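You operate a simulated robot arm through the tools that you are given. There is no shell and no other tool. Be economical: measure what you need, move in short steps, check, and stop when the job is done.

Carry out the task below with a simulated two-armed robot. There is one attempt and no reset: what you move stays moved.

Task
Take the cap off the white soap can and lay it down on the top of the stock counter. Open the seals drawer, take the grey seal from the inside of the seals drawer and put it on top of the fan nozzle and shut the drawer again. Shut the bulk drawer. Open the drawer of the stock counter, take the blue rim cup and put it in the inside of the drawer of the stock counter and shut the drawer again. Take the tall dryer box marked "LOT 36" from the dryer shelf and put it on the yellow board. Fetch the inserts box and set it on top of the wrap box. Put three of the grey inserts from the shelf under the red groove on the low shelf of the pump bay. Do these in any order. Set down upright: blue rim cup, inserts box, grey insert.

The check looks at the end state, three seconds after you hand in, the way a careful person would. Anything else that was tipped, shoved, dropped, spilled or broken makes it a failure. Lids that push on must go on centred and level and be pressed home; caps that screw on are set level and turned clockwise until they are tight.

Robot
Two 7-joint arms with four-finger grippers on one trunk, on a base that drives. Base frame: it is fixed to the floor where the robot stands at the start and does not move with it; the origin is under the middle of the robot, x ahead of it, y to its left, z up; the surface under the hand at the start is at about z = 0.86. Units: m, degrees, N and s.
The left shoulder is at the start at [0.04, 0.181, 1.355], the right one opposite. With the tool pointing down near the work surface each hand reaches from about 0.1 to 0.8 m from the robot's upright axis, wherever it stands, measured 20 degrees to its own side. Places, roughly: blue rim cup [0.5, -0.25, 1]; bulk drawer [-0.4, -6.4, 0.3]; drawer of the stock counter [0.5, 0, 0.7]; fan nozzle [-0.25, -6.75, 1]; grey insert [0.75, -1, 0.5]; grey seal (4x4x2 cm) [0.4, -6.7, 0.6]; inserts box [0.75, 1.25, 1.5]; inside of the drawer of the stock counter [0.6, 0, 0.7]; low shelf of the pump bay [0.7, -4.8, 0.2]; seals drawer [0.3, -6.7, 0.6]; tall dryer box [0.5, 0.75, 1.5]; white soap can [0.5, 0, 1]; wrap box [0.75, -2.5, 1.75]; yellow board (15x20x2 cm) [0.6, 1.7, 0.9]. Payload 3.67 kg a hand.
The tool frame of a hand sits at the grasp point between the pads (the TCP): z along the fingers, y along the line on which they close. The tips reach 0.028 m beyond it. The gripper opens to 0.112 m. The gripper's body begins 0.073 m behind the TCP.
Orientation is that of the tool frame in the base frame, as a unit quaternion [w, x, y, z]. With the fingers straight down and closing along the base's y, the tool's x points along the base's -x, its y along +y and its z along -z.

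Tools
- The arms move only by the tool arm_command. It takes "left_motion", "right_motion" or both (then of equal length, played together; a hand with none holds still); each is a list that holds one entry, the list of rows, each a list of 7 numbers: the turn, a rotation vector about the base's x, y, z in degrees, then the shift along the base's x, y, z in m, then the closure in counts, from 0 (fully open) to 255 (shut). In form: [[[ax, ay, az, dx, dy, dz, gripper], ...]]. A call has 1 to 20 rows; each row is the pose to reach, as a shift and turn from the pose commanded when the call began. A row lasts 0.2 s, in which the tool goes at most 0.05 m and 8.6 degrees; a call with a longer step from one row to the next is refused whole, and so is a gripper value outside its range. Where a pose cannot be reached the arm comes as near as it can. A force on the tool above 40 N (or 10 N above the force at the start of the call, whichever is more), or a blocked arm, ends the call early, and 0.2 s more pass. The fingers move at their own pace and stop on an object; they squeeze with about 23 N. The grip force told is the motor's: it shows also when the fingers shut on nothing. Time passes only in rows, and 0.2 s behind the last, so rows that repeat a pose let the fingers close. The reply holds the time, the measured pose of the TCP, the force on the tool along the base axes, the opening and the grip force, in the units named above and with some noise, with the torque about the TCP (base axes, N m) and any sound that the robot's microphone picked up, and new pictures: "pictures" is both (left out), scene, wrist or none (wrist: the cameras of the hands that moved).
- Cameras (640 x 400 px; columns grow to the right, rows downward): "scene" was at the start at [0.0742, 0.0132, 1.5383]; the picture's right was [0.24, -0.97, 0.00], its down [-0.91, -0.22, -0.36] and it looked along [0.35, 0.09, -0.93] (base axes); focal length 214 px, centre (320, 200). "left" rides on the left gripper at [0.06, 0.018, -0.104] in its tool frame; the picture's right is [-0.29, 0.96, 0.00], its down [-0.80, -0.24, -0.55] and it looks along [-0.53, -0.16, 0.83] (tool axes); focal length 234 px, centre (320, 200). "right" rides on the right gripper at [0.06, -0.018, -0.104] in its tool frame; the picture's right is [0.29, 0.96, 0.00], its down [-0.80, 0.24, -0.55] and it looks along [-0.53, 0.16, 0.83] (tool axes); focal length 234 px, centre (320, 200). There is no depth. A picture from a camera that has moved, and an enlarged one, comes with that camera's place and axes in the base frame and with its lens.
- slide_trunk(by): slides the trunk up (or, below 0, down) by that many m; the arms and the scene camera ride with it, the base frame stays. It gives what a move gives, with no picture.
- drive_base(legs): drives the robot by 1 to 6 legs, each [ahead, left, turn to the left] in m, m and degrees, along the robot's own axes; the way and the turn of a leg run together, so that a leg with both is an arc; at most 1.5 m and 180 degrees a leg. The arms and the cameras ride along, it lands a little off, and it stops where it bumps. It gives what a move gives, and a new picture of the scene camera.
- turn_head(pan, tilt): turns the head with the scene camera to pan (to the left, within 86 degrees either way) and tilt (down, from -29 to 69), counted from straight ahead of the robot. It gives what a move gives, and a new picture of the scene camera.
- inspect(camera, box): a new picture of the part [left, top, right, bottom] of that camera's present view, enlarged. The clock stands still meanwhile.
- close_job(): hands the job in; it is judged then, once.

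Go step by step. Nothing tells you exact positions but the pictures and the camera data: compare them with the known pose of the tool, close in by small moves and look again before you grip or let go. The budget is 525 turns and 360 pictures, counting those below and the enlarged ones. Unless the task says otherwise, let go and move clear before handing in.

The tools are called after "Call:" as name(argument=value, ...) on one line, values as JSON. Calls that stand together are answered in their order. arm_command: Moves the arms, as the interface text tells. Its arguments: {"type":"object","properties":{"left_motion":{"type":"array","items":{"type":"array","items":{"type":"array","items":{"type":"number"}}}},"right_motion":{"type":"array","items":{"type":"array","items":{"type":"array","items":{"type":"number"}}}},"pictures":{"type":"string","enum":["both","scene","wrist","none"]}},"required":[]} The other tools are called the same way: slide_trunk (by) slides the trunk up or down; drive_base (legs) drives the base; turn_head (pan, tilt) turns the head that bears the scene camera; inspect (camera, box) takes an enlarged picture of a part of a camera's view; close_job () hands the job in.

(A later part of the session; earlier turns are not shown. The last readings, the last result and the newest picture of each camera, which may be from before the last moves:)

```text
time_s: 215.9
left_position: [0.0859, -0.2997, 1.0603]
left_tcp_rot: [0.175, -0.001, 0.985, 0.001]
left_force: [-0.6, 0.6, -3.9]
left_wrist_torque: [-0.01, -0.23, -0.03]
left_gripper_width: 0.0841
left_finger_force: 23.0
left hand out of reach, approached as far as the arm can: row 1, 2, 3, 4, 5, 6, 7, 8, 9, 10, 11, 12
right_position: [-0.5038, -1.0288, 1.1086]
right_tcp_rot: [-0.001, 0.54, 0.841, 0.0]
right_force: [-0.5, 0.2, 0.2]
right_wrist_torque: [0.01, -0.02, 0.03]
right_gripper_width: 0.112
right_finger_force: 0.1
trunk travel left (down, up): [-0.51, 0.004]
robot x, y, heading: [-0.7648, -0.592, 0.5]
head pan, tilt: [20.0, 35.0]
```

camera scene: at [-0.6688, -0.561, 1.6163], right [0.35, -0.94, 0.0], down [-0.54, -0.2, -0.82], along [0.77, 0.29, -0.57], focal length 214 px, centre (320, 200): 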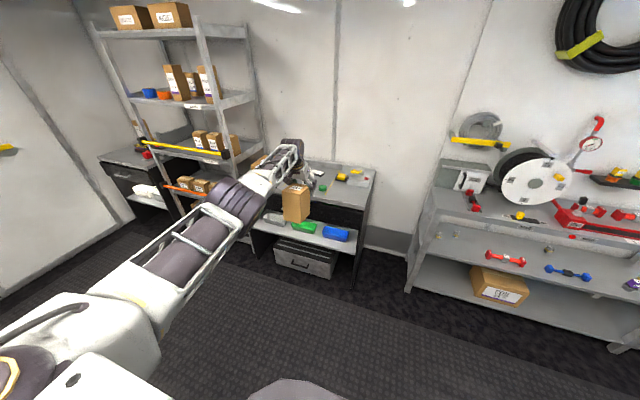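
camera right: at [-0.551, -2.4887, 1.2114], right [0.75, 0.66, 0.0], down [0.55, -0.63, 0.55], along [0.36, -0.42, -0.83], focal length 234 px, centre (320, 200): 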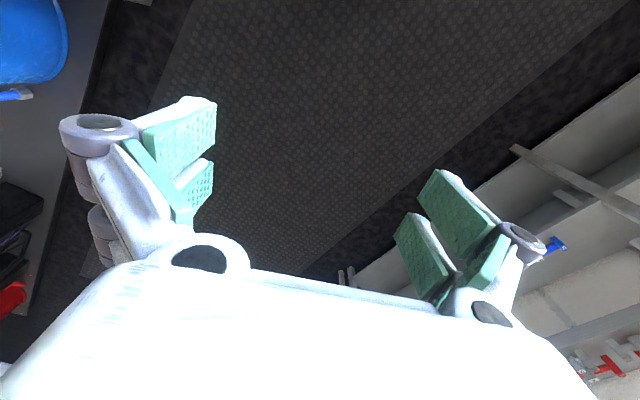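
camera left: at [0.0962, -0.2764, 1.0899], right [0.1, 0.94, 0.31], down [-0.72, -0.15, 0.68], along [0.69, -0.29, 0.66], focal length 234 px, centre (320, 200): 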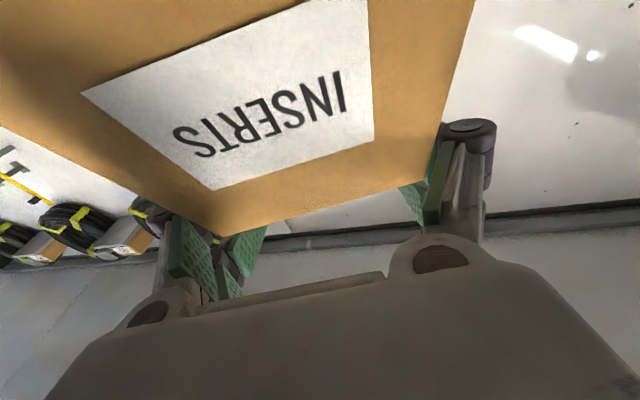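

Call:
arm_command(left_motion=[[[0, 0, -6, 0.0, 0.045, 0.0, 250], [0, 0, -12, 0, 0.09, 0, 250], [0, 0, -18, 0, 0.135, 0, 250], [0, 0, -24, 0, 0.18, 0.0, 250], [0, 0, -30, 0, 0.225, 0, 250], [0, 0, -36, 0, 0.27, 0.0, 250], [0, 0, -42, -0.03, 0.3, 0, 250], [0, 0, -48, -0.06, 0.33, 0, 250], [0, 0, -48, -0.09, 0.36, 0, 250], [0, 0, -48, -0.12, 0.39, 0, 250]]], pictures="scene")

```text
time_s: 218.2
left_position: [-0.0441, -0.0051, 1.067]
left_tcp_rot: [0.161, 0.4, 0.899, -0.071]
left_force: [0.6, 0.0, -3.1]
left_wrist_torque: [-0.19, -0.18, 0.0]
left_gripper_width: 0.0841
left_finger_force: 22.8
left hand out of reach, approached as far as the arm can: row 1, 2, 3, 4, 5, 6, 7, 8, 9, 10
right_position: [-0.5043, -1.0316, 1.1094]
right_tcp_rot: [-0.001, 0.54, 0.841, -0.001]
right_force: [-0.8, -0.4, -0.7]
right_wrist_torque: [-0.03, 0.0, -0.01]
right_gripper_width: 0.1116
right_finger_force: 0.1
trunk travel left (down, up): [-0.51, 0.004]
robot x, y, heading: [-0.7684, -0.5898, 0.3]
head pan, tilt: [20.0, 35.0]
camera scene: at [-0.67, -0.5576, 1.6163], right [0.35, -0.94, 0.0], down [-0.54, -0.2, -0.82], along [0.77, 0.28, -0.57], focal length 214 px, centre (320, 200)
```

scene: 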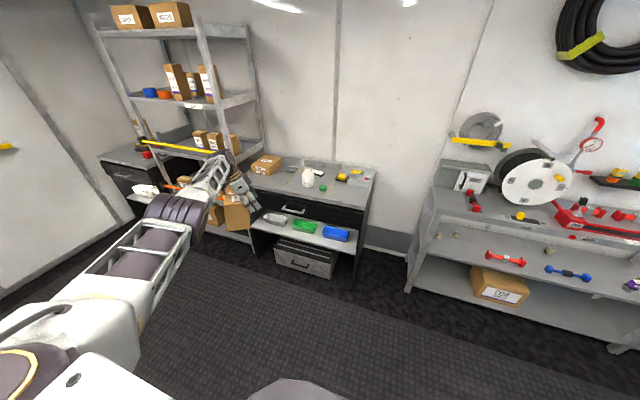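

Call:
arm_command(left_motion=[[[0, 0, 0, -0.04, 0.02, 0.0, 250], [0, 0, 0, -0.08, 0.04, 0, 250], [0, 0, 0, -0.12, 0.06, 0, 250], [0, 0, 0, -0.16, 0.08, 0.0, 250], [0, 0, 0, -0.2, 0.1, 0, 250], [0, 0, 0, -0.24, 0.1, 0.0, 250], [0, 0, 0, -0.28, 0.1, 0, 250], [0, 0, 0, -0.32, 0.1, 0, 250]]], pictures="scene")

```text
time_s: 219.9
left_position: [-0.3637, 0.0925, 1.0708]
left_tcp_rot: [0.162, 0.4, 0.899, -0.07]
left_force: [0.1, -0.3, -2.7]
left_wrist_torque: [-0.14, -0.14, 0.04]
left_gripper_width: 0.0839
left_finger_force: 22.7
right_position: [-0.5051, -1.0323, 1.1067]
right_tcp_rot: [0.0, 0.541, 0.841, 0.0]
right_force: [-0.4, -0.8, 0.1]
right_wrist_torque: [0.0, -0.02, 0.0]
right_gripper_width: 0.1118
right_finger_force: 0.1
trunk travel left (down, up): [-0.51, 0.004]
robot x, y, heading: [-0.7744, -0.5892, 0.3]
head pan, tilt: [20.0, 35.0]
camera scene: at [-0.6709, -0.559, 1.6163], right [0.35, -0.94, 0.0], down [-0.54, -0.2, -0.82], along [0.77, 0.28, -0.57], focal length 214 px, centre (320, 200)
```

scene: 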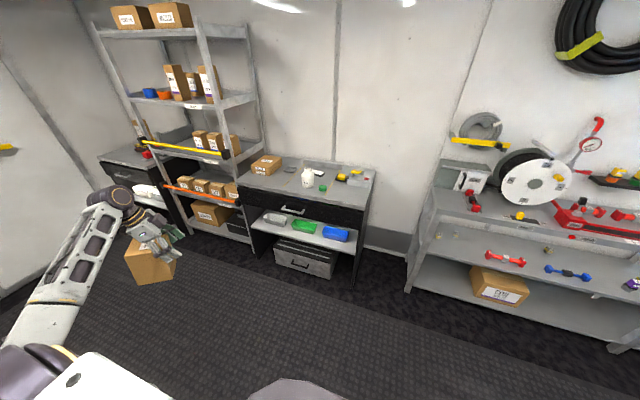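

Free again. Now I bring the hand in front, turning it to point slightly upward so that the box comes level.

Call:
arm_command(left_motion=[[[-2.8, -6.2, 3.3, 0.016, -0.036, 0.011, 250], [-5.6, -12.4, 6.6, 0.032, -0.072, 0.022, 250], [-8.3, -18.6, 9.9, 0.048, -0.108, 0.033, 250], [-11.1, -24.8, 13.2, 0.064, -0.144, 0.044, 250], [-13.9, -31, 16.5, 0.08, -0.18, 0.055, 250], [-16.7, -37.3, 19.9, 0.096, -0.215, 0.066, 250], [-19.4, -43.5, 23.2, 0.112, -0.25, 0.077, 250], [-22.2, -49.7, 26.5, 0.128, -0.286, 0.088, 250], [-25, -55.9, 29.8, 0.144, -0.322, 0.099, 250], [-27.8, -62.1, 33.1, 0.16, -0.358, 0.11, 250], [-30.5, -68.3, 36.4, 0.176, -0.394, 0.121, 250], [-33.3, -74.5, 39.7, 0.19, -0.43, 0.13, 250]]], pictures="both")

```text
time_s: 222.6
left_position: [-0.1732, -0.3377, 1.1999]
left_tcp_rot: [0.765, 0.001, 0.644, 0.0]
left_force: [0.9, 0.5, -2.6]
left_wrist_torque: [-0.02, 0.07, 0.04]
left_gripper_width: 0.0839
left_finger_force: 23.3
right_position: [-0.5031, -1.0341, 1.1067]
right_tcp_rot: [-0.002, 0.54, 0.842, 0.0]
right_force: [0.2, -0.1, -0.4]
right_wrist_torque: [0.04, -0.01, -0.04]
right_gripper_width: 0.1121
right_finger_force: 0.0
trunk travel left (down, up): [-0.51, 0.004]
robot x, y, heading: [-0.771, -0.5891, 0.6]
head pan, tilt: [20.0, 35.0]
camera scene: at [-0.6677, -0.5624, 1.6162], right [0.35, -0.94, 0.0], down [-0.54, -0.2, -0.82], along [0.77, 0.29, -0.57], focal length 214 px, centre (320, 200)
camera left: at [-0.2667, -0.3204, 1.1238], right [-0.05, 0.96, 0.29], down [-0.68, -0.24, 0.69], along [0.73, -0.16, 0.66], focal length 234 px, centre (320, 200)
```

scene: 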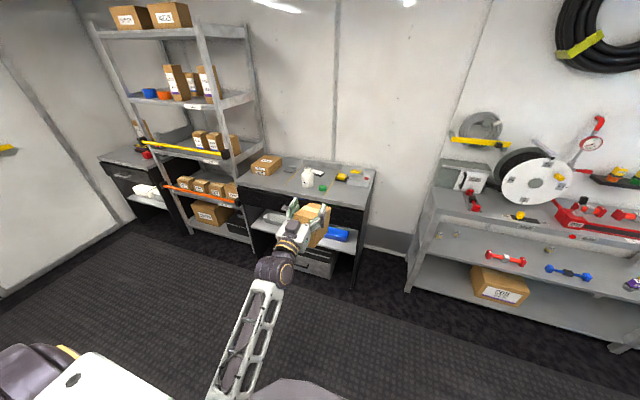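
left: 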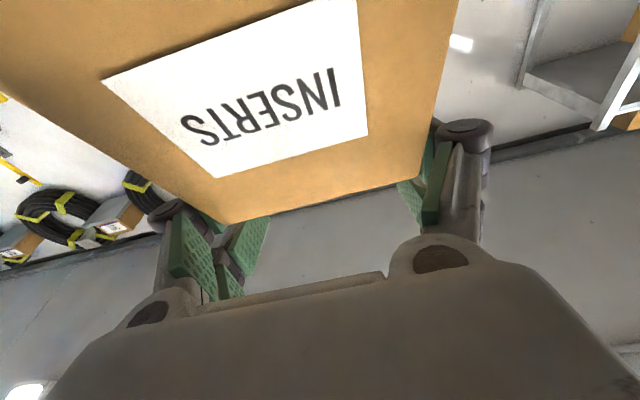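

Call:
inspect(camera="scene", box=[250, 180, 350, 280])

Call:
turn_head(pan=15, tilt=30)

```text
4.00 times, centred on (300, 230) of scene
camera zoom: at [-0.6677, -0.5624, 1.6162], right [0.35, -0.94, 0.0], down [-0.54, -0.2, -0.82], along [0.77, 0.29, -0.57], focal length 858 px, centre (400, 80)
```

zoom: 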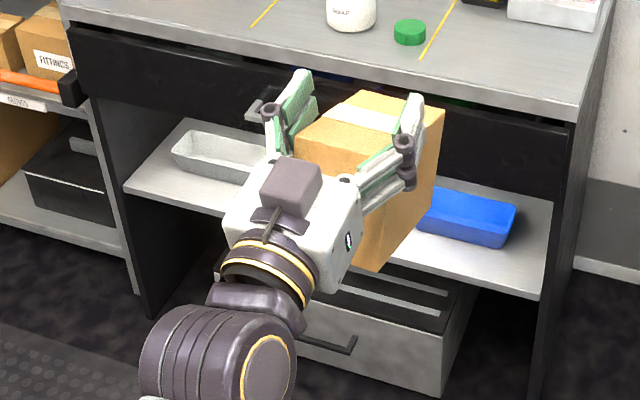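

```text
time_s: 223.2
left_position: [-0.1731, -0.3367, 1.1997]
left_tcp_rot: [0.765, 0.0, 0.644, 0.001]
left_force: [1.4, -0.9, -2.5]
left_wrist_torque: [0.02, 0.08, 0.05]
left_gripper_width: 0.0839
left_finger_force: 22.9
right_position: [-0.5023, -1.0316, 1.1075]
right_tcp_rot: [-0.001, 0.54, 0.842, 0.0]
right_force: [-0.7, -0.4, 0.2]
right_wrist_torque: [0.03, -0.03, 0.04]
right_gripper_width: 0.1122
right_finger_force: 0.0
trunk travel left (down, up): [-0.51, 0.004]
robot x, y, heading: [-0.7717, -0.5911, 0.2]
head pan, tilt: [15.0, 30.0]
camera scene: at [-0.6638, -0.5672, 1.624], right [0.27, -0.96, 0.0], down [-0.48, -0.13, -0.87], along [0.83, 0.23, -0.5], focal length 214 px, centre (320, 200)
```

scene: 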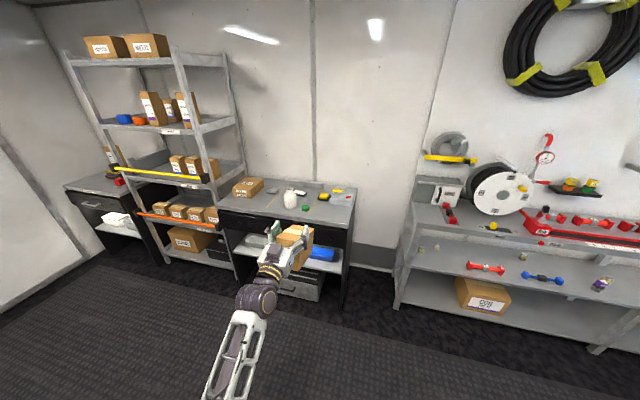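

The box still leans ~12° (bottom towards the robot); I rotate the hand another 12° up, which should level it — and this grip also suits the high shelf.

Call:
arm_command(left_motion=[[[0, -6, 0, 0, 0, 0, 250], [0, -12, 0, 0, 0, 0, 250]]], pictures="none")

Call:
inspect(camera="scene", box=[240, 200, 340, 300])

```text
time_s: 223.8
left_position: [-0.1727, -0.3352, 1.1997]
left_tcp_rot: [0.828, 0.001, 0.56, -0.001]
left_force: [0.4, 0.0, -2.5]
left_wrist_torque: [-0.03, 0.16, 0.03]
left_gripper_width: 0.0839
left_finger_force: 23.2
right_position: [-0.503, -1.0317, 1.1067]
right_tcp_rot: [0.0, 0.54, 0.842, 0.0]
right_force: [0.5, -0.5, 1.1]
right_wrist_torque: [-0.03, 0.01, -0.03]
right_gripper_width: 0.112
right_finger_force: 0.1
trunk travel left (down, up): [-0.51, 0.004]
robot x, y, heading: [-0.7697, -0.5901, 0.3]
head pan, tilt: [15.0, 30.0]
```

```text
4.00 times, centred on (290, 250) of scene
camera zoom: at [-0.6635, -0.5661, 1.6239], right [0.27, -0.96, 0.0], down [-0.48, -0.13, -0.87], along [0.83, 0.23, -0.5], focal length 858 px, centre (440, 0)
```

zoom: 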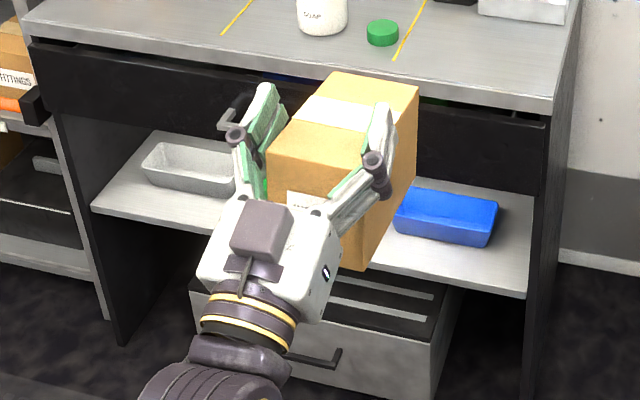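

The box's bottom is now level (≈1.10, about 0.10 below the TCP). I drive along the aisle to the wrap box.

Call:
drive_base(legs=[[0, -1.5, 0], [0, -0.69, 0]])

Call:
turn_head(pan=0, tilt=0)

Call:
inspect(camera="scene", box=[230, 150, 350, 230])

```text
time_s: 235.0
left_position: [-0.1585, -2.5333, 1.1987]
left_tcp_rot: [0.828, 0.001, 0.56, -0.001]
left_force: [0.4, 0.5, -1.7]
left_wrist_torque: [0.02, 0.12, -0.04]
left_gripper_width: 0.084
left_finger_force: 23.1
right_position: [-0.4922, -3.2272, 1.1067]
right_tcp_rot: [-0.001, 0.542, 0.84, -0.001]
right_force: [-0.3, 0.9, 0.0]
right_wrist_torque: [0.01, 0.0, -0.02]
right_gripper_width: 0.1118
right_finger_force: 0.0
trunk travel left (down, up): [-0.51, 0.004]
robot x, y, heading: [-0.7566, -2.7894, 0.0]
head pan, tilt: [15.0, 30.0]
camera scene: at [-0.6505, -2.7618, 1.624], right [0.26, -0.97, 0.0], down [-0.48, -0.13, -0.87], along [0.84, 0.23, -0.5], focal length 214 px, centre (320, 200)
```

scene: 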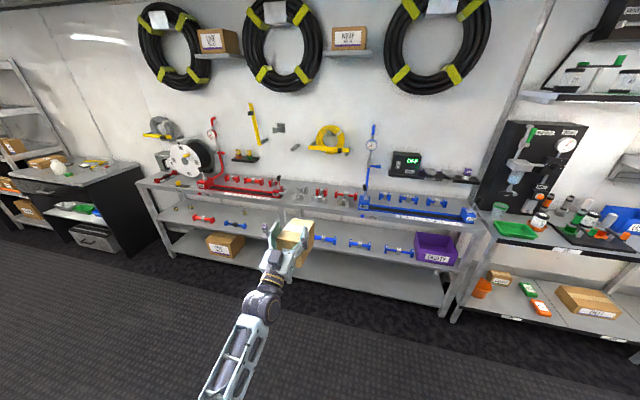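

```text
time_s: 235.9
left_position: [-0.1583, -2.5339, 1.1985]
left_tcp_rot: [0.828, 0.003, 0.56, -0.003]
left_force: [0.1, 0.2, -2.9]
left_wrist_torque: [0.02, 0.15, -0.01]
left_gripper_width: 0.0838
left_finger_force: 23.1
right_position: [-0.4913, -3.2291, 1.107]
right_tcp_rot: [0.0, 0.543, 0.84, -0.001]
right_force: [-0.7, -0.2, 0.4]
right_wrist_torque: [-0.05, 0.0, -0.02]
right_gripper_width: 0.1119
right_finger_force: 0.1
trunk travel left (down, up): [-0.51, 0.004]
robot x, y, heading: [-0.7622, -2.7896, 0.2]
head pan, tilt: [0.0, 0.0]
camera scene: at [-0.6478, -2.7859, 1.6723], right [0.0, -1.0, 0.0], down [0.0, 0.0, -1.0], along [1.0, 0.0, 0.0], focal length 214 px, centre (320, 200)
```

scene: 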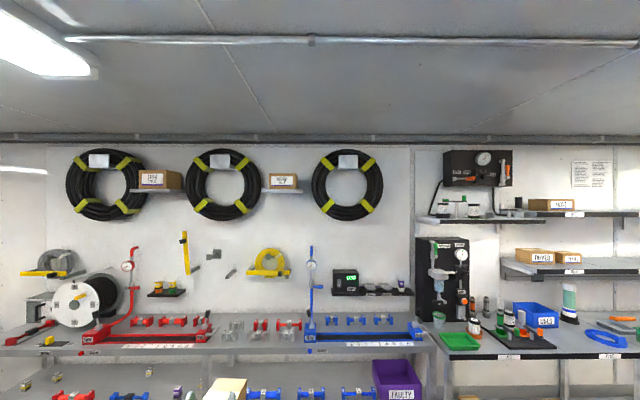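

```text
5.00 times, centred on (290, 190) of scene
camera zoom: at [-0.6478, -2.7859, 1.6723], right [0.0, -1.0, 0.0], down [0.0, 0.0, -1.0], along [1.0, 0.0, 0.0], focal length 1072 px, centre (470, 250)
```

zoom: 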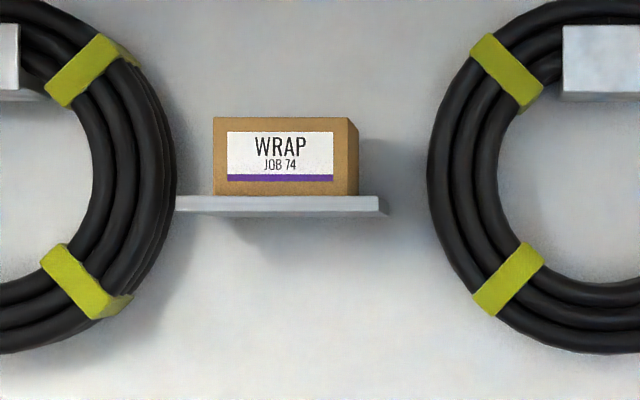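

Wrap box: front x≈0.695, depth 0.12, y −2.459…−2.628, top 1.8375. I raise the inserts box to z≈1.965 (well within reach this time) before driving in.

Call:
arm_command(left_motion=[[[0, 0, 0, 0.004, 0, 0.0385, 250], [0, 0, 0, 0.008, 0, 0.077, 250], [0, 0, 0, 0.012, 0, 0.115, 250], [0, 0, 0, 0.016, 0, 0.154, 250], [0, 0, 0, 0.02, 0, 0.192, 250], [0, 0, 0, 0.024, 0, 0.23, 250], [0, 0, 0, 0.028, 0, 0.269, 250], [0, 0, 0, 0.032, 0, 0.307, 250], [0, 0, 0, 0.036, 0, 0.345, 250], [0, 0, 0, 0.04, 0, 0.384, 250], [0, 0, 0, 0.044, 0, 0.422, 250], [0, 0, 0, 0.048, 0, 0.46, 250], [0, 0, 0, 0.052, 0, 0.499, 250], [0, 0, 0, 0.056, 0, 0.537, 250], [0, 0, 0, 0.06, 0, 0.575, 250], [0, 0, 0, 0.064, 0, 0.614, 250], [0, 0, 0, 0.068, 0, 0.652, 250], [0, 0, 0, 0.07, 0, 0.69, 250], [0, 0, 0, 0.072, 0, 0.729, 250], [0, 0, 0, 0.076, 0, 0.767, 250]]], pictures="none")

```text
time_s: 240.1
left_position: [-0.0832, -2.5353, 1.9671]
left_tcp_rot: [0.828, 0.002, 0.561, -0.003]
left_force: [-0.1, 0.1, -3.5]
left_wrist_torque: [0.0, 0.12, 0.04]
left_gripper_width: 0.0837
left_finger_force: 22.8
right_position: [-0.4926, -3.2292, 1.1077]
right_tcp_rot: [-0.001, 0.543, 0.84, 0.001]
right_force: [-0.7, -0.5, -0.3]
right_wrist_torque: [0.02, 0.0, -0.02]
right_gripper_width: 0.1121
right_finger_force: 0.1
trunk travel left (down, up): [-0.51, 0.004]
robot x, y, heading: [-0.7587, -2.7875, 0.0]
head pan, tilt: [0.0, 0.0]
```

Call:
drive_base(legs=[[0.62, -0.008, 0]])

Call:
turn_head(pan=20, tilt=-10)

Call:
inspect(camera="scene", box=[240, 60, 440, 260])

```text
time_s: 243.7
left_position: [0.5317, -2.5426, 1.9679]
left_tcp_rot: [0.828, 0.002, 0.56, -0.003]
left_force: [-0.2, 0.2, -3.2]
left_wrist_torque: [-0.05, 0.17, -0.04]
left_gripper_width: 0.0838
left_finger_force: 23.0
right_position: [0.1243, -3.2366, 1.1063]
right_tcp_rot: [0.0, 0.543, 0.84, -0.001]
right_force: [-0.1, 0.1, -0.4]
right_wrist_torque: [0.0, -0.04, -0.03]
right_gripper_width: 0.1122
right_finger_force: 0.1
trunk travel left (down, up): [-0.51, 0.004]
robot x, y, heading: [-0.1431, -2.793, 0.4]
head pan, tilt: [0.0, 0.0]
camera scene: at [-0.0326, -2.7936, 1.6725], right [0.0, -1.0, 0.0], down [0.0, 0.0, -1.0], along [1.0, 0.0, 0.0], focal length 214 px, centre (320, 200)
```

scene: 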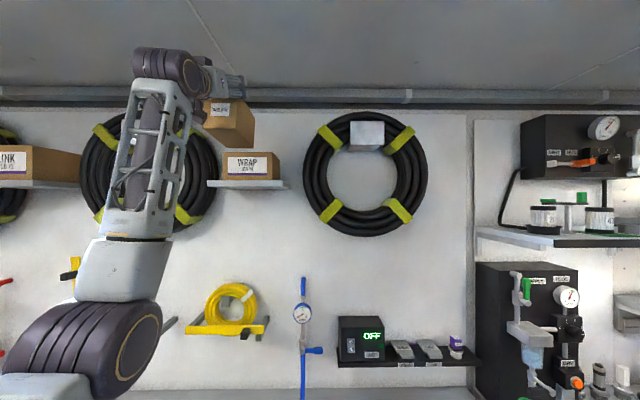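

```text
time_s: 244.5
left_position: [0.5353, -2.5434, 1.9678]
left_tcp_rot: [0.828, 0.002, 0.561, -0.003]
left_force: [0.8, -0.4, -3.0]
left_wrist_torque: [0.0, 0.14, -0.03]
left_gripper_width: 0.0841
left_finger_force: 22.9
right_position: [0.1248, -3.2366, 1.1061]
right_tcp_rot: [-0.001, 0.543, 0.84, 0.0]
right_force: [0.2, -0.1, -0.3]
right_wrist_torque: [-0.01, 0.01, -0.01]
right_gripper_width: 0.1121
right_finger_force: 0.1
trunk travel left (down, up): [-0.51, 0.004]
robot x, y, heading: [-0.1386, -2.7928, 0.1]
head pan, tilt: [20.0, -10.0]
camera scene: at [-0.0407, -2.7649, 1.6875], right [0.34, -0.94, 0.0], down [0.16, 0.06, -0.99], along [0.93, 0.34, 0.17], focal length 214 px, centre (320, 200)
```

scene: 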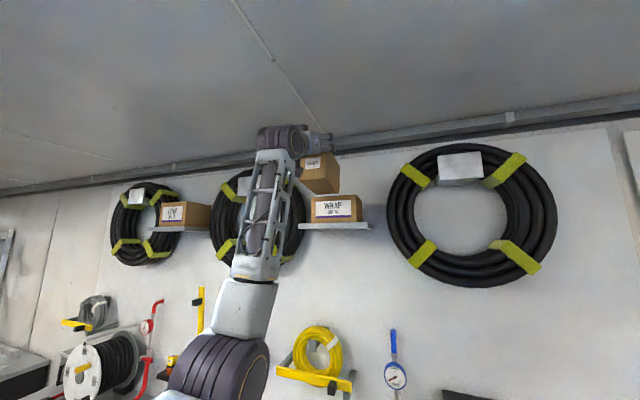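

```text
2.00 times, centred on (340, 160) of scene
camera zoom: at [-0.0407, -2.7649, 1.6875], right [0.34, -0.94, 0.0], down [0.16, 0.06, -0.99], along [0.93, 0.34, 0.17], focal length 429 px, centre (280, 280)
```

zoom: 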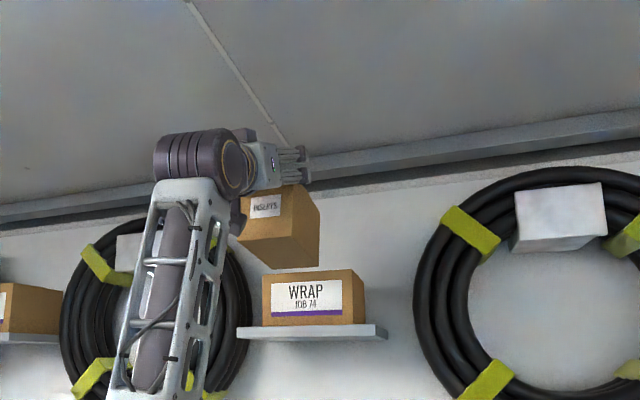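

Call:
inspect(camera="scene", box=[280, 110, 380, 240])

Call:
inspect(camera="left", box=[0, 0, 640, 400])

```text
3.08 times, centred on (330, 175) of scene
camera zoom: at [-0.0407, -2.7649, 1.6875], right [0.34, -0.94, 0.0], down [0.16, 0.06, -0.99], along [0.93, 0.34, 0.17], focal length 660 px, centre (289, 277)
```

zoom: 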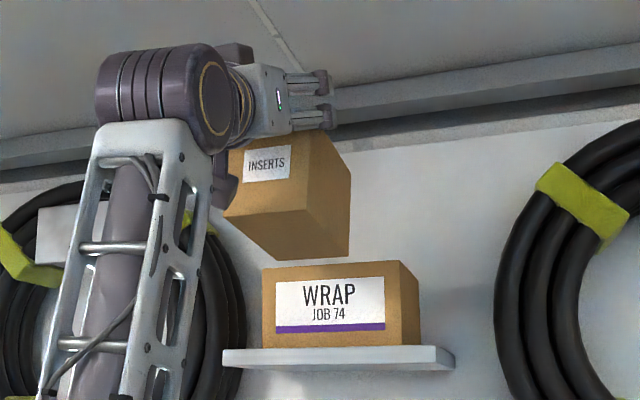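

```text
1.00 times, centred on (320, 200) of left (not enlarged: the box is as wide or as high as the picture)
camera zoom: at [0.4599, -2.5246, 1.8729], right [-0.1, 0.96, 0.27], down [-0.81, -0.23, 0.54], along [0.58, -0.16, 0.8], focal length 234 px, centre (320, 200)
```

zoom: 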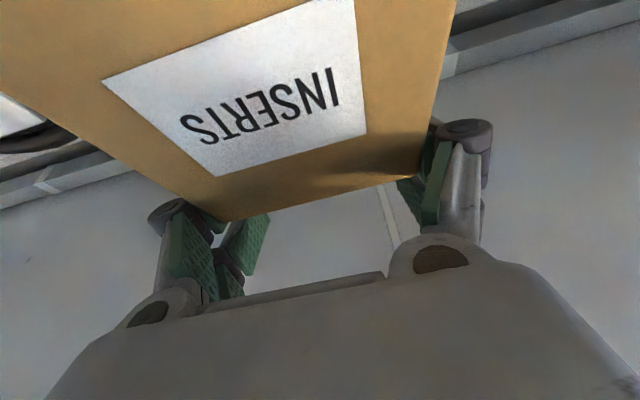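

The box bottom is at about the wrap box's top height and its rear hangs slightly low. I raise 3.5 cm and pitch up 3° before going in.

Call:
arm_command(left_motion=[[[0, -1.5, 0, 0, 0, 0.012, 250], [0, -3, 0, 0, 0, 0.024, 250], [0, -3, 0, 0, 0, 0.035, 250]]], pictures="none")

Call:
drive_base(legs=[[0.12, 0, 0]])

Call:
inspect(camera="scene", box=[280, 110, 420, 250])

```text
time_s: 245.3
left_position: [0.534, -2.5434, 2.0019]
left_tcp_rot: [0.842, 0.002, 0.539, -0.002]
left_force: [0.4, 0.6, -2.5]
left_wrist_torque: [0.04, 0.15, -0.02]
left_gripper_width: 0.0836
left_finger_force: 23.1
right_position: [0.1237, -3.2376, 1.1066]
right_tcp_rot: [-0.002, 0.543, 0.84, -0.001]
right_force: [-0.8, 0.3, -0.5]
right_wrist_torque: [0.01, -0.01, -0.02]
right_gripper_width: 0.1119
right_finger_force: 0.0
trunk travel left (down, up): [-0.51, 0.004]
robot x, y, heading: [-0.1421, -2.7923, -0.1]
head pan, tilt: [20.0, -10.0]
```

```text
time_s: 246.6
left_position: [0.6469, -2.5428, 2.0044]
left_tcp_rot: [0.843, 0.002, 0.537, -0.002]
left_force: [-0.6, 0.1, -2.4]
left_wrist_torque: [0.0, 0.21, -0.06]
left_gripper_width: 0.0835
left_finger_force: 23.5
right_position: [0.2396, -3.236, 1.1068]
right_tcp_rot: [0.0, 0.543, 0.84, 0.0]
right_force: [-0.4, 0.1, 0.2]
right_wrist_torque: [-0.02, -0.05, 0.01]
right_gripper_width: 0.112
right_finger_force: 0.1
trunk travel left (down, up): [-0.51, 0.004]
robot x, y, heading: [-0.0226, -2.7918, 0.0]
head pan, tilt: [20.0, -10.0]
camera scene: at [0.0726, -2.7647, 1.6879], right [0.34, -0.94, 0.0], down [0.17, 0.06, -0.98], along [0.92, 0.34, 0.18], focal length 214 px, centre (320, 200)
```

scene: 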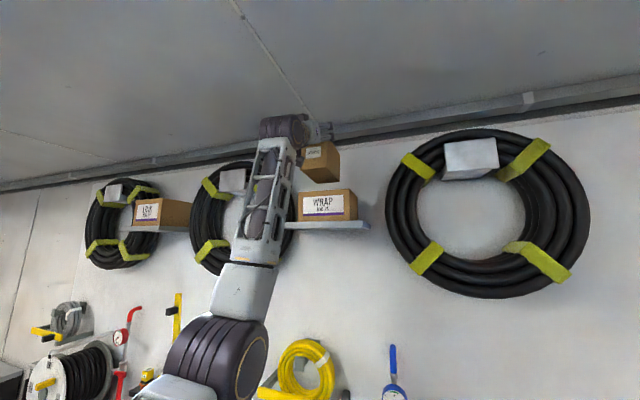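

```text
2.86 times, centred on (350, 180) of scene
camera zoom: at [0.0726, -2.7647, 1.6879], right [0.34, -0.94, 0.0], down [0.17, 0.06, -0.98], along [0.92, 0.34, 0.18], focal length 613 px, centre (234, 257)
```

zoom: 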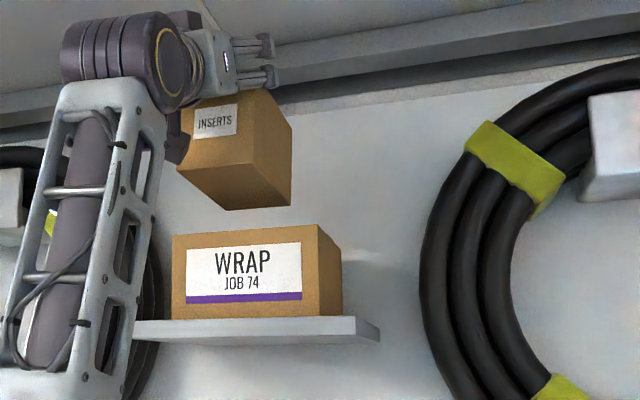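

Now the box is level, ~4 cm above the wrap box's top. I go 7 cm further in.

Call:
drive_base(legs=[[0.068, 0, 0]])

Call:
inspect(camera="scene", box=[280, 90, 420, 230])

```text
time_s: 247.6
left_position: [0.7022, -2.5426, 2.0108]
left_tcp_rot: [0.846, 0.002, 0.533, -0.002]
left_force: [-2.3, -0.2, -1.6]
left_wrist_torque: [0.01, 0.34, 0.01]
left_gripper_width: 0.0837
left_finger_force: 23.2
right_position: [0.3021, -3.2372, 1.1089]
right_tcp_rot: [0.002, 0.544, 0.839, 0.002]
right_force: [-0.9, -0.9, 0.0]
right_wrist_torque: [0.01, -0.09, 0.01]
right_gripper_width: 0.1119
right_finger_force: 0.2
trunk travel left (down, up): [-0.51, 0.004]
robot x, y, heading: [0.043, -2.7905, -0.1]
head pan, tilt: [20.0, -10.0]
camera scene: at [0.1306, -2.7645, 1.6885], right [0.34, -0.94, 0.0], down [0.17, 0.06, -0.98], along [0.92, 0.34, 0.18], focal length 214 px, centre (320, 200)
```

scene: 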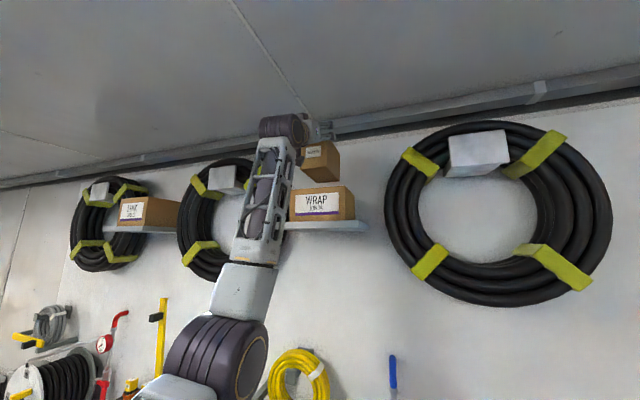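

```text
2.86 times, centred on (350, 160) of scene
camera zoom: at [0.1306, -2.7645, 1.6885], right [0.34, -0.94, 0.0], down [0.17, 0.06, -0.98], along [0.92, 0.34, 0.18], focal length 613 px, centre (234, 314)
```

zoom: 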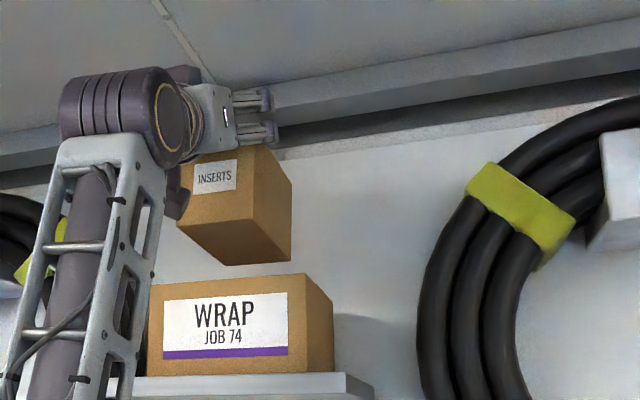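

Call:
arm_command(left_motion=[[[0, 0, 0, 0, 0, -0.005, 250], [0, 0, 0, 0, 0, -0.012, 250], [0, 0, 0, 0, 0, -0.02, 250]]], pictures="none")

Call:
inspect(camera="scene", box=[280, 90, 420, 230])

```text
time_s: 248.4
left_position: [0.7189, -2.5424, 1.9834]
left_tcp_rot: [0.843, 0.002, 0.538, -0.002]
left_force: [0.4, -0.5, -3.6]
left_wrist_torque: [0.0, 0.12, 0.02]
left_gripper_width: 0.0836
left_finger_force: 23.1
right_position: [0.3105, -3.2352, 1.1065]
right_tcp_rot: [-0.002, 0.543, 0.84, -0.001]
right_force: [0.0, -1.2, 0.2]
right_wrist_torque: [0.02, 0.03, 0.01]
right_gripper_width: 0.1119
right_finger_force: 0.1
trunk travel left (down, up): [-0.51, 0.004]
robot x, y, heading: [0.0459, -2.7899, 0.3]
head pan, tilt: [20.0, -10.0]
```

```text
2.86 times, centred on (350, 160) of scene
camera zoom: at [0.1448, -2.7645, 1.6875], right [0.34, -0.94, 0.0], down [0.16, 0.06, -0.98], along [0.93, 0.34, 0.17], focal length 613 px, centre (234, 314)
```

zoom: 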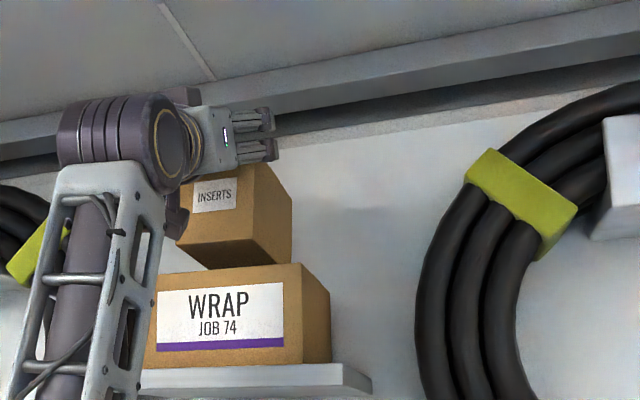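

Box front at x≈0.68, about 2.5 cm above the wrap box. I lower in small steps to contact.

Call:
arm_command(left_motion=[[[0, 0, 0, 0, 0, -0.006, 250], [0, 0, 0, 0, 0, -0.012, 250], [0, 0, 0, 0, 0, -0.017, 250]]], pictures="none")

Call:
arm_command(left_motion=[[[0, 0, 0, 0, 0, -0.002, 250], [0, 0, 0, 0, 0, -0.004, 250]]], pictures="none")

Call:
arm_command(left_motion=[[[0, 0, 0, 0, 0, -0.002, 250], [0, 0, 0, 0, 0, -0.004, 250]]], pictures="none")

```text
time_s: 249.2
left_position: [0.7188, -2.5423, 1.9664]
left_tcp_rot: [0.843, 0.003, 0.537, -0.003]
left_force: [0.3, 0.1, -2.6]
left_wrist_torque: [0.01, 0.13, -0.01]
left_gripper_width: 0.0836
left_finger_force: 22.7
right_position: [0.3106, -3.2361, 1.1067]
right_tcp_rot: [-0.002, 0.544, 0.839, -0.001]
right_force: [-0.3, 0.2, 0.0]
right_wrist_torque: [0.02, 0.05, -0.03]
right_gripper_width: 0.1118
right_finger_force: 0.1
trunk travel left (down, up): [-0.51, 0.004]
robot x, y, heading: [0.0463, -2.7938, 0.0]
head pan, tilt: [20.0, -10.0]
```

```text
time_s: 249.8
left_position: [0.7138, -2.5427, 1.9661]
left_tcp_rot: [0.845, 0.003, 0.535, -0.003]
left_force: [0.7, 0.6, 5.0]
left_wrist_torque: [-0.21, -0.8, 0.08]
left_gripper_width: 0.0838
left_finger_force: 23.2
right_position: [0.3089, -3.2361, 1.1077]
right_tcp_rot: [-0.001, 0.543, 0.84, 0.0]
right_force: [0.0, -0.2, -0.1]
right_wrist_torque: [-0.02, 0.04, 0.0]
right_gripper_width: 0.1119
right_finger_force: 0.1
trunk travel left (down, up): [-0.51, 0.004]
robot x, y, heading: [0.0438, -2.7945, -0.0]
head pan, tilt: [20.0, -10.0]
```

```text
time_s: 250.4
left_position: [0.7118, -2.5434, 1.9613]
left_tcp_rot: [0.846, 0.003, 0.534, -0.003]
left_force: [-3.7, 1.1, 9.1]
left_wrist_torque: [-0.27, -0.65, 0.03]
left_gripper_width: 0.0839
left_finger_force: 23.4
right_position: [0.3078, -3.2352, 1.1082]
right_tcp_rot: [0.0, 0.543, 0.84, 0.0]
right_force: [0.3, -0.3, 0.4]
right_wrist_torque: [0.0, 0.0, 0.0]
right_gripper_width: 0.1118
right_finger_force: 0.0
trunk travel left (down, up): [-0.51, 0.004]
robot x, y, heading: [0.0456, -2.7928, 0.2]
head pan, tilt: [20.0, -10.0]
```

Call:
inspect(camera="scene", box=[280, 100, 400, 220])

```text
3.33 times, centred on (340, 160) of scene
camera zoom: at [0.1401, -2.7642, 1.6879], right [0.34, -0.94, 0.0], down [0.16, 0.06, -0.98], along [0.92, 0.34, 0.18], focal length 715 px, centre (253, 333)
```

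zoom: 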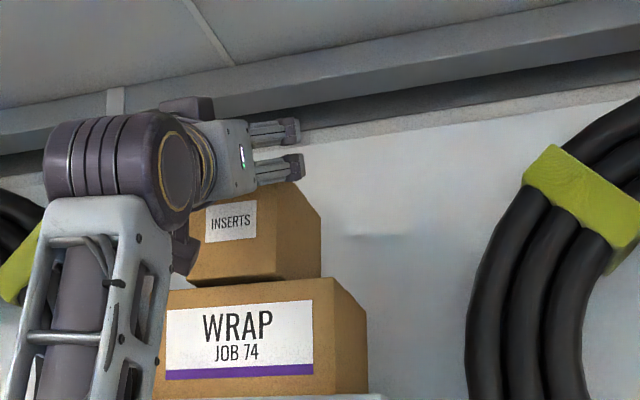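

The rear edge touches first; I pitch up 3° more to bring the front down, then check the force.

Call:
arm_command(left_motion=[[[0, -1.5, 0, 0, 0, -0.001, 250], [0, -3, 0, 0, 0, -0.003, 250], [0, -3, 0, 0, 0, -0.005, 250]]], pictures="none")

Call:
inspect(camera="scene", box=[280, 120, 380, 220])

```text
time_s: 251.2
left_position: [0.7136, -2.5426, 1.9564]
left_tcp_rot: [0.859, 0.003, 0.512, -0.003]
left_force: [6.3, 2.4, 25.8]
left_wrist_torque: [0.19, -0.59, 0.0]
left_gripper_width: 0.0838
left_finger_force: 22.9
right_position: [0.3096, -3.2368, 1.1068]
right_tcp_rot: [-0.001, 0.544, 0.839, -0.001]
right_force: [0.2, -0.6, -0.1]
right_wrist_torque: [-0.02, 0.0, -0.03]
right_gripper_width: 0.1121
right_finger_force: 0.1
trunk travel left (down, up): [-0.51, 0.004]
robot x, y, heading: [0.0449, -2.7955, 0.1]
head pan, tilt: [20.0, -10.0]
```

```text
4.00 times, centred on (330, 170) of scene
camera zoom: at [0.1422, -2.765, 1.6879], right [0.34, -0.94, 0.0], down [0.16, 0.06, -0.98], along [0.93, 0.34, 0.17], focal length 858 px, centre (280, 320)
```

zoom: 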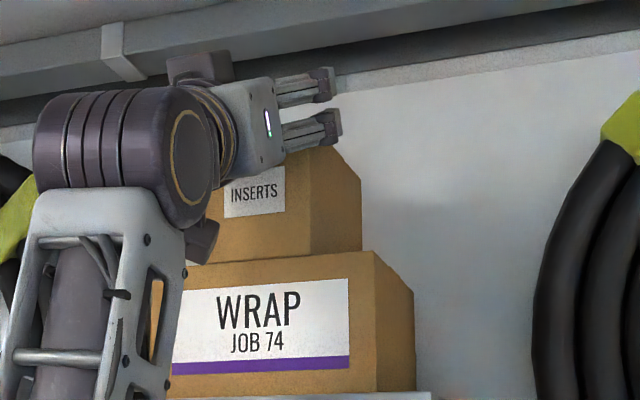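

Flush now. I open and withdraw straight back.

Call:
arm_command(left_motion=[[[0, 0, 0, 0, 0, 0.002, 200], [0, 0, 0, 0, 0, 0.002, 130], [0, 0, 0, 0, 0, 0.002, 60], [0, 0, 0, 0, 0, 0.002, 0], [0, 0, 0, 0, 0, 0.002, 0]]], pictures="none")

Call:
inspect(camera="scene", box=[280, 120, 380, 220])

```text
time_s: 252.4
left_position: [0.717, -2.5446, 1.9557]
left_tcp_rot: [0.857, 0.002, 0.515, -0.003]
left_force: [-0.2, -0.5, 0.0]
left_wrist_torque: [0.01, -0.02, -0.01]
left_gripper_width: 0.112
left_finger_force: 0.0
right_position: [0.3094, -3.2362, 1.1077]
right_tcp_rot: [-0.001, 0.543, 0.84, 0.0]
right_force: [0.1, -0.2, -0.1]
right_wrist_torque: [0.02, 0.01, -0.01]
right_gripper_width: 0.1122
right_finger_force: 0.2
trunk travel left (down, up): [-0.51, 0.004]
robot x, y, heading: [0.0418, -2.796, -0.1]
head pan, tilt: [20.0, -10.0]
```

```text
4.00 times, centred on (330, 170) of scene
camera zoom: at [0.1433, -2.7645, 1.6876], right [0.34, -0.94, 0.0], down [0.16, 0.06, -0.98], along [0.93, 0.34, 0.17], focal length 858 px, centre (280, 320)
```

zoom: 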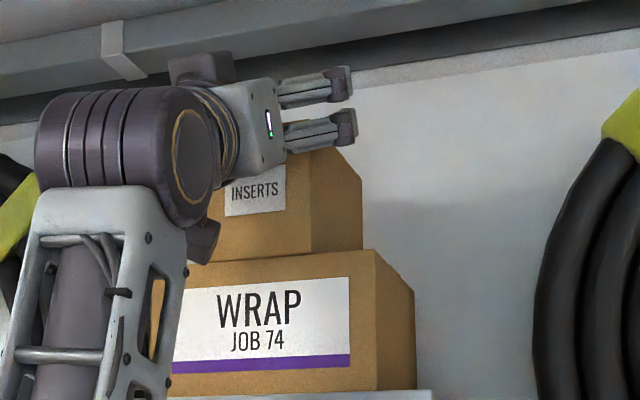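

Call:
arm_command(left_motion=[[[0, 0, 0, -0.025, 0.001, 0, 0], [0, 0, 0, -0.05, 0.001, 0, 0], [0, 0, 0, -0.08, 0.001, 0, 0], [0, 0, 0, -0.12, 0.001, 0.0, 0]]], pictures="none")

Call:
drive_base(legs=[[-0.4, 0, 0]])

Call:
inspect(camera="scene", box=[280, 130, 400, 230])

```text
time_s: 253.4
left_position: [0.593, -2.5402, 1.9563]
left_tcp_rot: [0.858, 0.002, 0.514, -0.002]
left_force: [-0.2, 1.1, 1.0]
left_wrist_torque: [0.0, 0.03, 0.01]
left_gripper_width: 0.1121
left_finger_force: 0.0
right_position: [0.3081, -3.236, 1.1074]
right_tcp_rot: [-0.001, 0.543, 0.84, -0.001]
right_force: [-0.4, 0.2, 0.1]
right_wrist_torque: [0.04, -0.02, 0.02]
right_gripper_width: 0.1121
right_finger_force: 0.0
trunk travel left (down, up): [-0.51, 0.004]
robot x, y, heading: [0.0414, -2.7921, -0.1]
head pan, tilt: [20.0, -10.0]
```

```text
time_s: 256.0
left_position: [0.1976, -2.5418, 1.9539]
left_tcp_rot: [0.857, 0.002, 0.516, -0.002]
left_force: [0.1, -0.7, -0.6]
left_wrist_torque: [-0.02, 0.01, 0.0]
left_gripper_width: 0.1122
left_finger_force: 0.0
right_position: [-0.0914, -3.2355, 1.1061]
right_tcp_rot: [-0.002, 0.543, 0.84, -0.001]
right_force: [0.6, 0.0, 0.8]
right_wrist_torque: [0.05, 0.01, -0.01]
right_gripper_width: 0.1119
right_finger_force: 0.2
trunk travel left (down, up): [-0.51, 0.004]
robot x, y, heading: [-0.3605, -2.7918, 0.0]
head pan, tilt: [20.0, -10.0]
camera scene: at [-0.2567, -2.7651, 1.6875], right [0.34, -0.94, 0.0], down [0.16, 0.06, -0.99], along [0.93, 0.34, 0.17], focal length 214 px, centre (320, 200)
```

scene: 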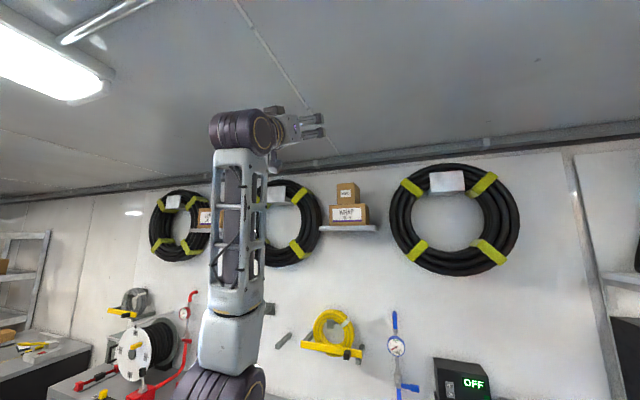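

```text
4.00 times, centred on (340, 180) of scene
camera zoom: at [-0.2567, -2.7651, 1.6875], right [0.34, -0.94, 0.0], down [0.16, 0.06, -0.99], along [0.93, 0.34, 0.17], focal length 858 px, centre (240, 280)
```

zoom: 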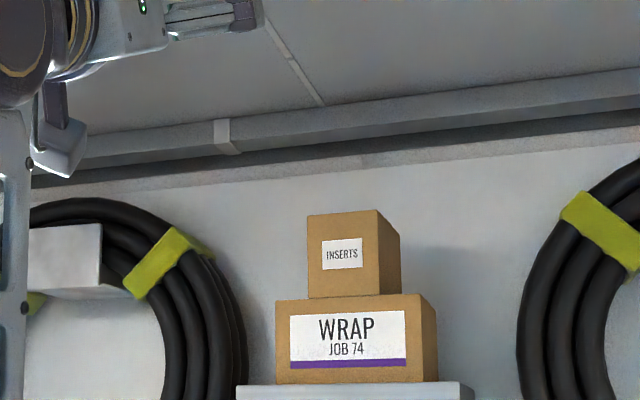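

Perfect: the inserts box sits squared on the wrap box. Next the grey inserts (y≈−1, z≈0.5). First I bring the left arm down to a normal down-pointing pose.

Call:
arm_command(left_motion=[[[0, 6.1, 0, -0.003, 0.002, -0.035, 0], [0, 12.2, 0, -0.006, 0.004, -0.07, 0], [0, 18.3, 0, -0.009, 0.006, -0.105, 0], [0, 24.4, 0, -0.012, 0.008, -0.14, 0], [0, 30.5, 0, -0.015, 0.01, -0.18, 0], [0, 36.6, 0, -0.018, 0.012, -0.22, 0], [0, 42.7, 0, -0.021, 0.014, -0.26, 0], [0, 48.8, 0, -0.024, 0.016, -0.3, 0], [0, 54.9, 0, -0.027, 0.018, -0.34, 0], [0, 61, 0, -0.03, 0.02, -0.38, 0], [0, 67.1, 0, -0.033, 0.022, -0.42, 0], [0, 73.2, 0, -0.036, 0.024, -0.46, 0], [0, 79.3, 0, -0.039, 0.026, -0.5, 0], [0, 85.4, 0, -0.042, 0.028, -0.54, 0], [0, 91.5, 0, -0.045, 0.03, -0.58, 0], [0, 97.6, 0, -0.048, 0.032, -0.62, 0], [0, 104, 0, -0.051, 0.034, -0.66, 0], [0, 110, 0, -0.054, 0.036, -0.7, 0], [0, 116, 0, -0.057, 0.038, -0.74, 0], [0, 121, 0, -0.06, 0.04, -0.78, 0]]], pictures="none")

Call:
drive_base(legs=[[-0.35, 0, 0], [0, 1.5, 0]])

Call:
turn_head(pan=0, tilt=35)

```text
time_s: 260.2
left_position: [0.1361, -2.5018, 1.1748]
left_tcp_rot: [-0.027, -0.001, 1.0, -0.004]
left_force: [0.4, -0.3, 0.1]
left_wrist_torque: [0.01, 0.02, 0.03]
left_gripper_width: 0.1117
left_finger_force: 0.0
right_position: [-0.0928, -3.2378, 1.107]
right_tcp_rot: [-0.002, 0.543, 0.84, -0.001]
right_force: [0.4, 0.3, 0.2]
right_wrist_torque: [-0.02, 0.01, 0.0]
right_gripper_width: 0.1122
right_finger_force: 0.0
trunk travel left (down, up): [-0.51, 0.004]
robot x, y, heading: [-0.3562, -2.8, 0.1]
head pan, tilt: [20.0, -10.0]
```

```text
time_s: 269.8
left_position: [-0.1955, -1.0039, 1.1769]
left_tcp_rot: [-0.026, 0.008, 1.0, -0.003]
left_force: [0.5, -0.5, -0.2]
left_wrist_torque: [-0.02, 0.01, 0.0]
left_gripper_width: 0.112
left_finger_force: 0.2
right_position: [-0.4364, -1.7347, 1.1071]
right_tcp_rot: [-0.002, 0.55, 0.835, -0.001]
right_force: [-0.4, 0.0, -0.1]
right_wrist_torque: [0.04, -0.01, -0.01]
right_gripper_width: 0.1122
right_finger_force: 0.1
trunk travel left (down, up): [-0.51, 0.004]
robot x, y, heading: [-0.693, -1.2879, -1.0]
head pan, tilt: [20.0, -10.0]
camera scene: at [-0.5936, -1.2612, 1.6876], right [0.33, -0.95, 0.0], down [0.16, 0.06, -0.98], along [0.93, 0.32, 0.17], focal length 214 px, centre (320, 200)
```

scene: 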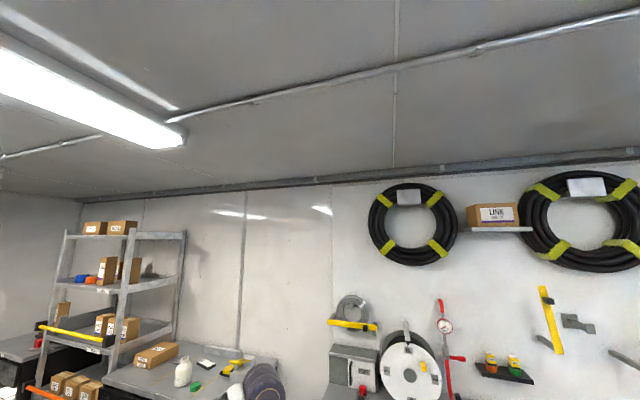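

```text
time_s: 270.9
left_position: [-0.1948, -1.0041, 1.1762]
left_tcp_rot: [-0.027, 0.008, 1.0, -0.002]
left_force: [0.6, 0.6, 0.1]
left_wrist_torque: [-0.01, -0.03, 0.02]
left_gripper_width: 0.1118
left_finger_force: 0.1
right_position: [-0.4357, -1.7351, 1.1062]
right_tcp_rot: [-0.001, 0.551, 0.835, -0.001]
right_force: [-0.1, -0.6, -0.1]
right_wrist_torque: [-0.04, 0.03, 0.0]
right_gripper_width: 0.1121
right_finger_force: 0.0
trunk travel left (down, up): [-0.51, 0.004]
robot x, y, heading: [-0.6929, -1.2902, -0.7]
head pan, tilt: [0.0, 35.0]
camera scene: at [-0.5852, -1.2898, 1.6163], right [-0.02, -1.0, 0.0], down [-0.57, 0.01, -0.82], along [0.82, -0.01, -0.57], focal length 214 px, centre (320, 200)
```

scene: 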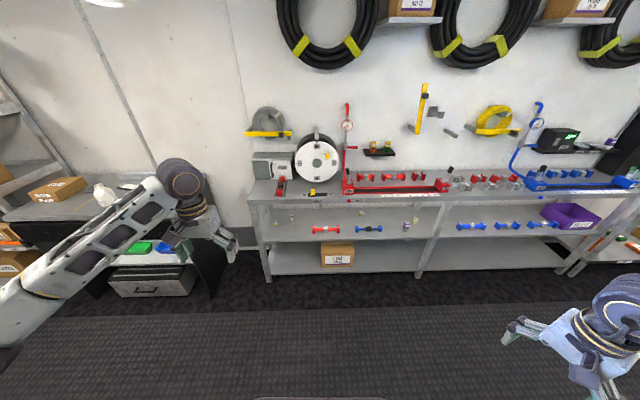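

Call:
inspect(camera="scene", box=[245, 165, 445, 275])

Call:
inspect(camera="scene", box=[265, 200, 345, 250])

Call:
inspect(camera="scene", box=[340, 200, 440, 250])

```text
3.20 times, centred on (345, 220) of scene
camera zoom: at [-0.5852, -1.2898, 1.6163], right [-0.02, -1.0, 0.0], down [-0.57, 0.01, -0.82], along [0.82, -0.01, -0.57], focal length 686 px, centre (240, 136)
```

zoom: 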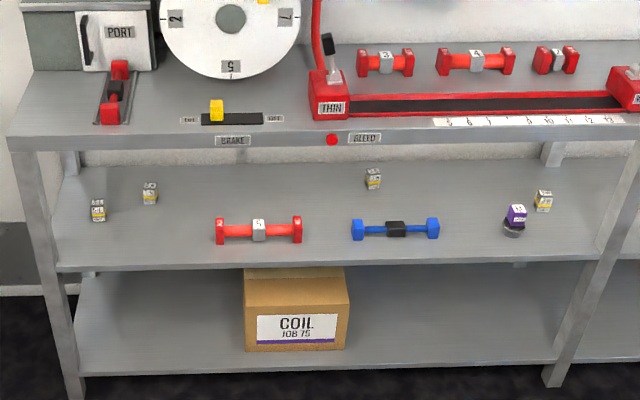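

```text
8.00 times, centred on (305, 225) of scene
camera zoom: at [-0.5852, -1.2898, 1.6163], right [-0.02, -1.0, 0.0], down [-0.57, 0.01, -0.82], along [0.82, -0.01, -0.57], focal length 1716 px, centre (440, 0)
```

zoom: 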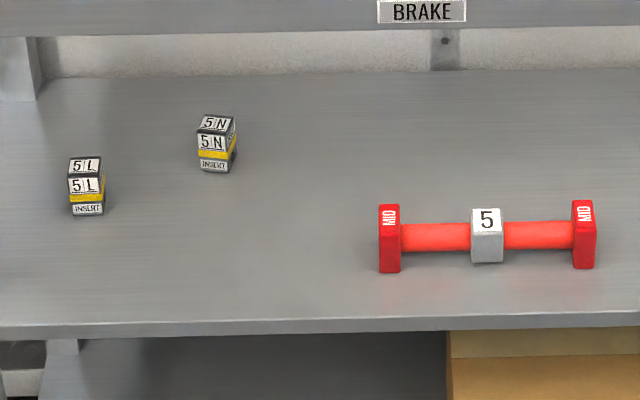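

```text
6.40 times, centred on (390, 225) of scene
camera zoom: at [-0.5852, -1.2898, 1.6163], right [-0.02, -1.0, 0.0], down [-0.57, 0.01, -0.82], along [0.82, -0.01, -0.57], focal length 1373 px, centre (-128, 40)
```

zoom: 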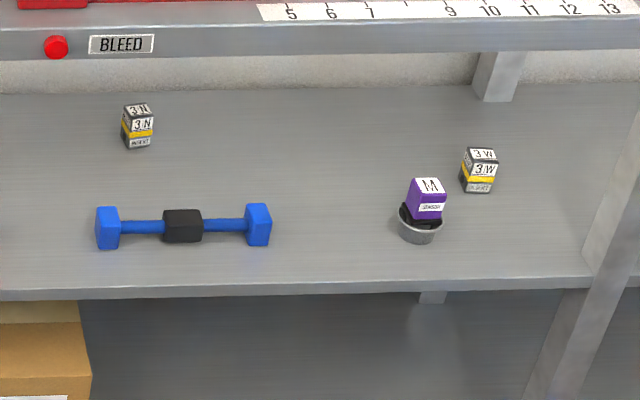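

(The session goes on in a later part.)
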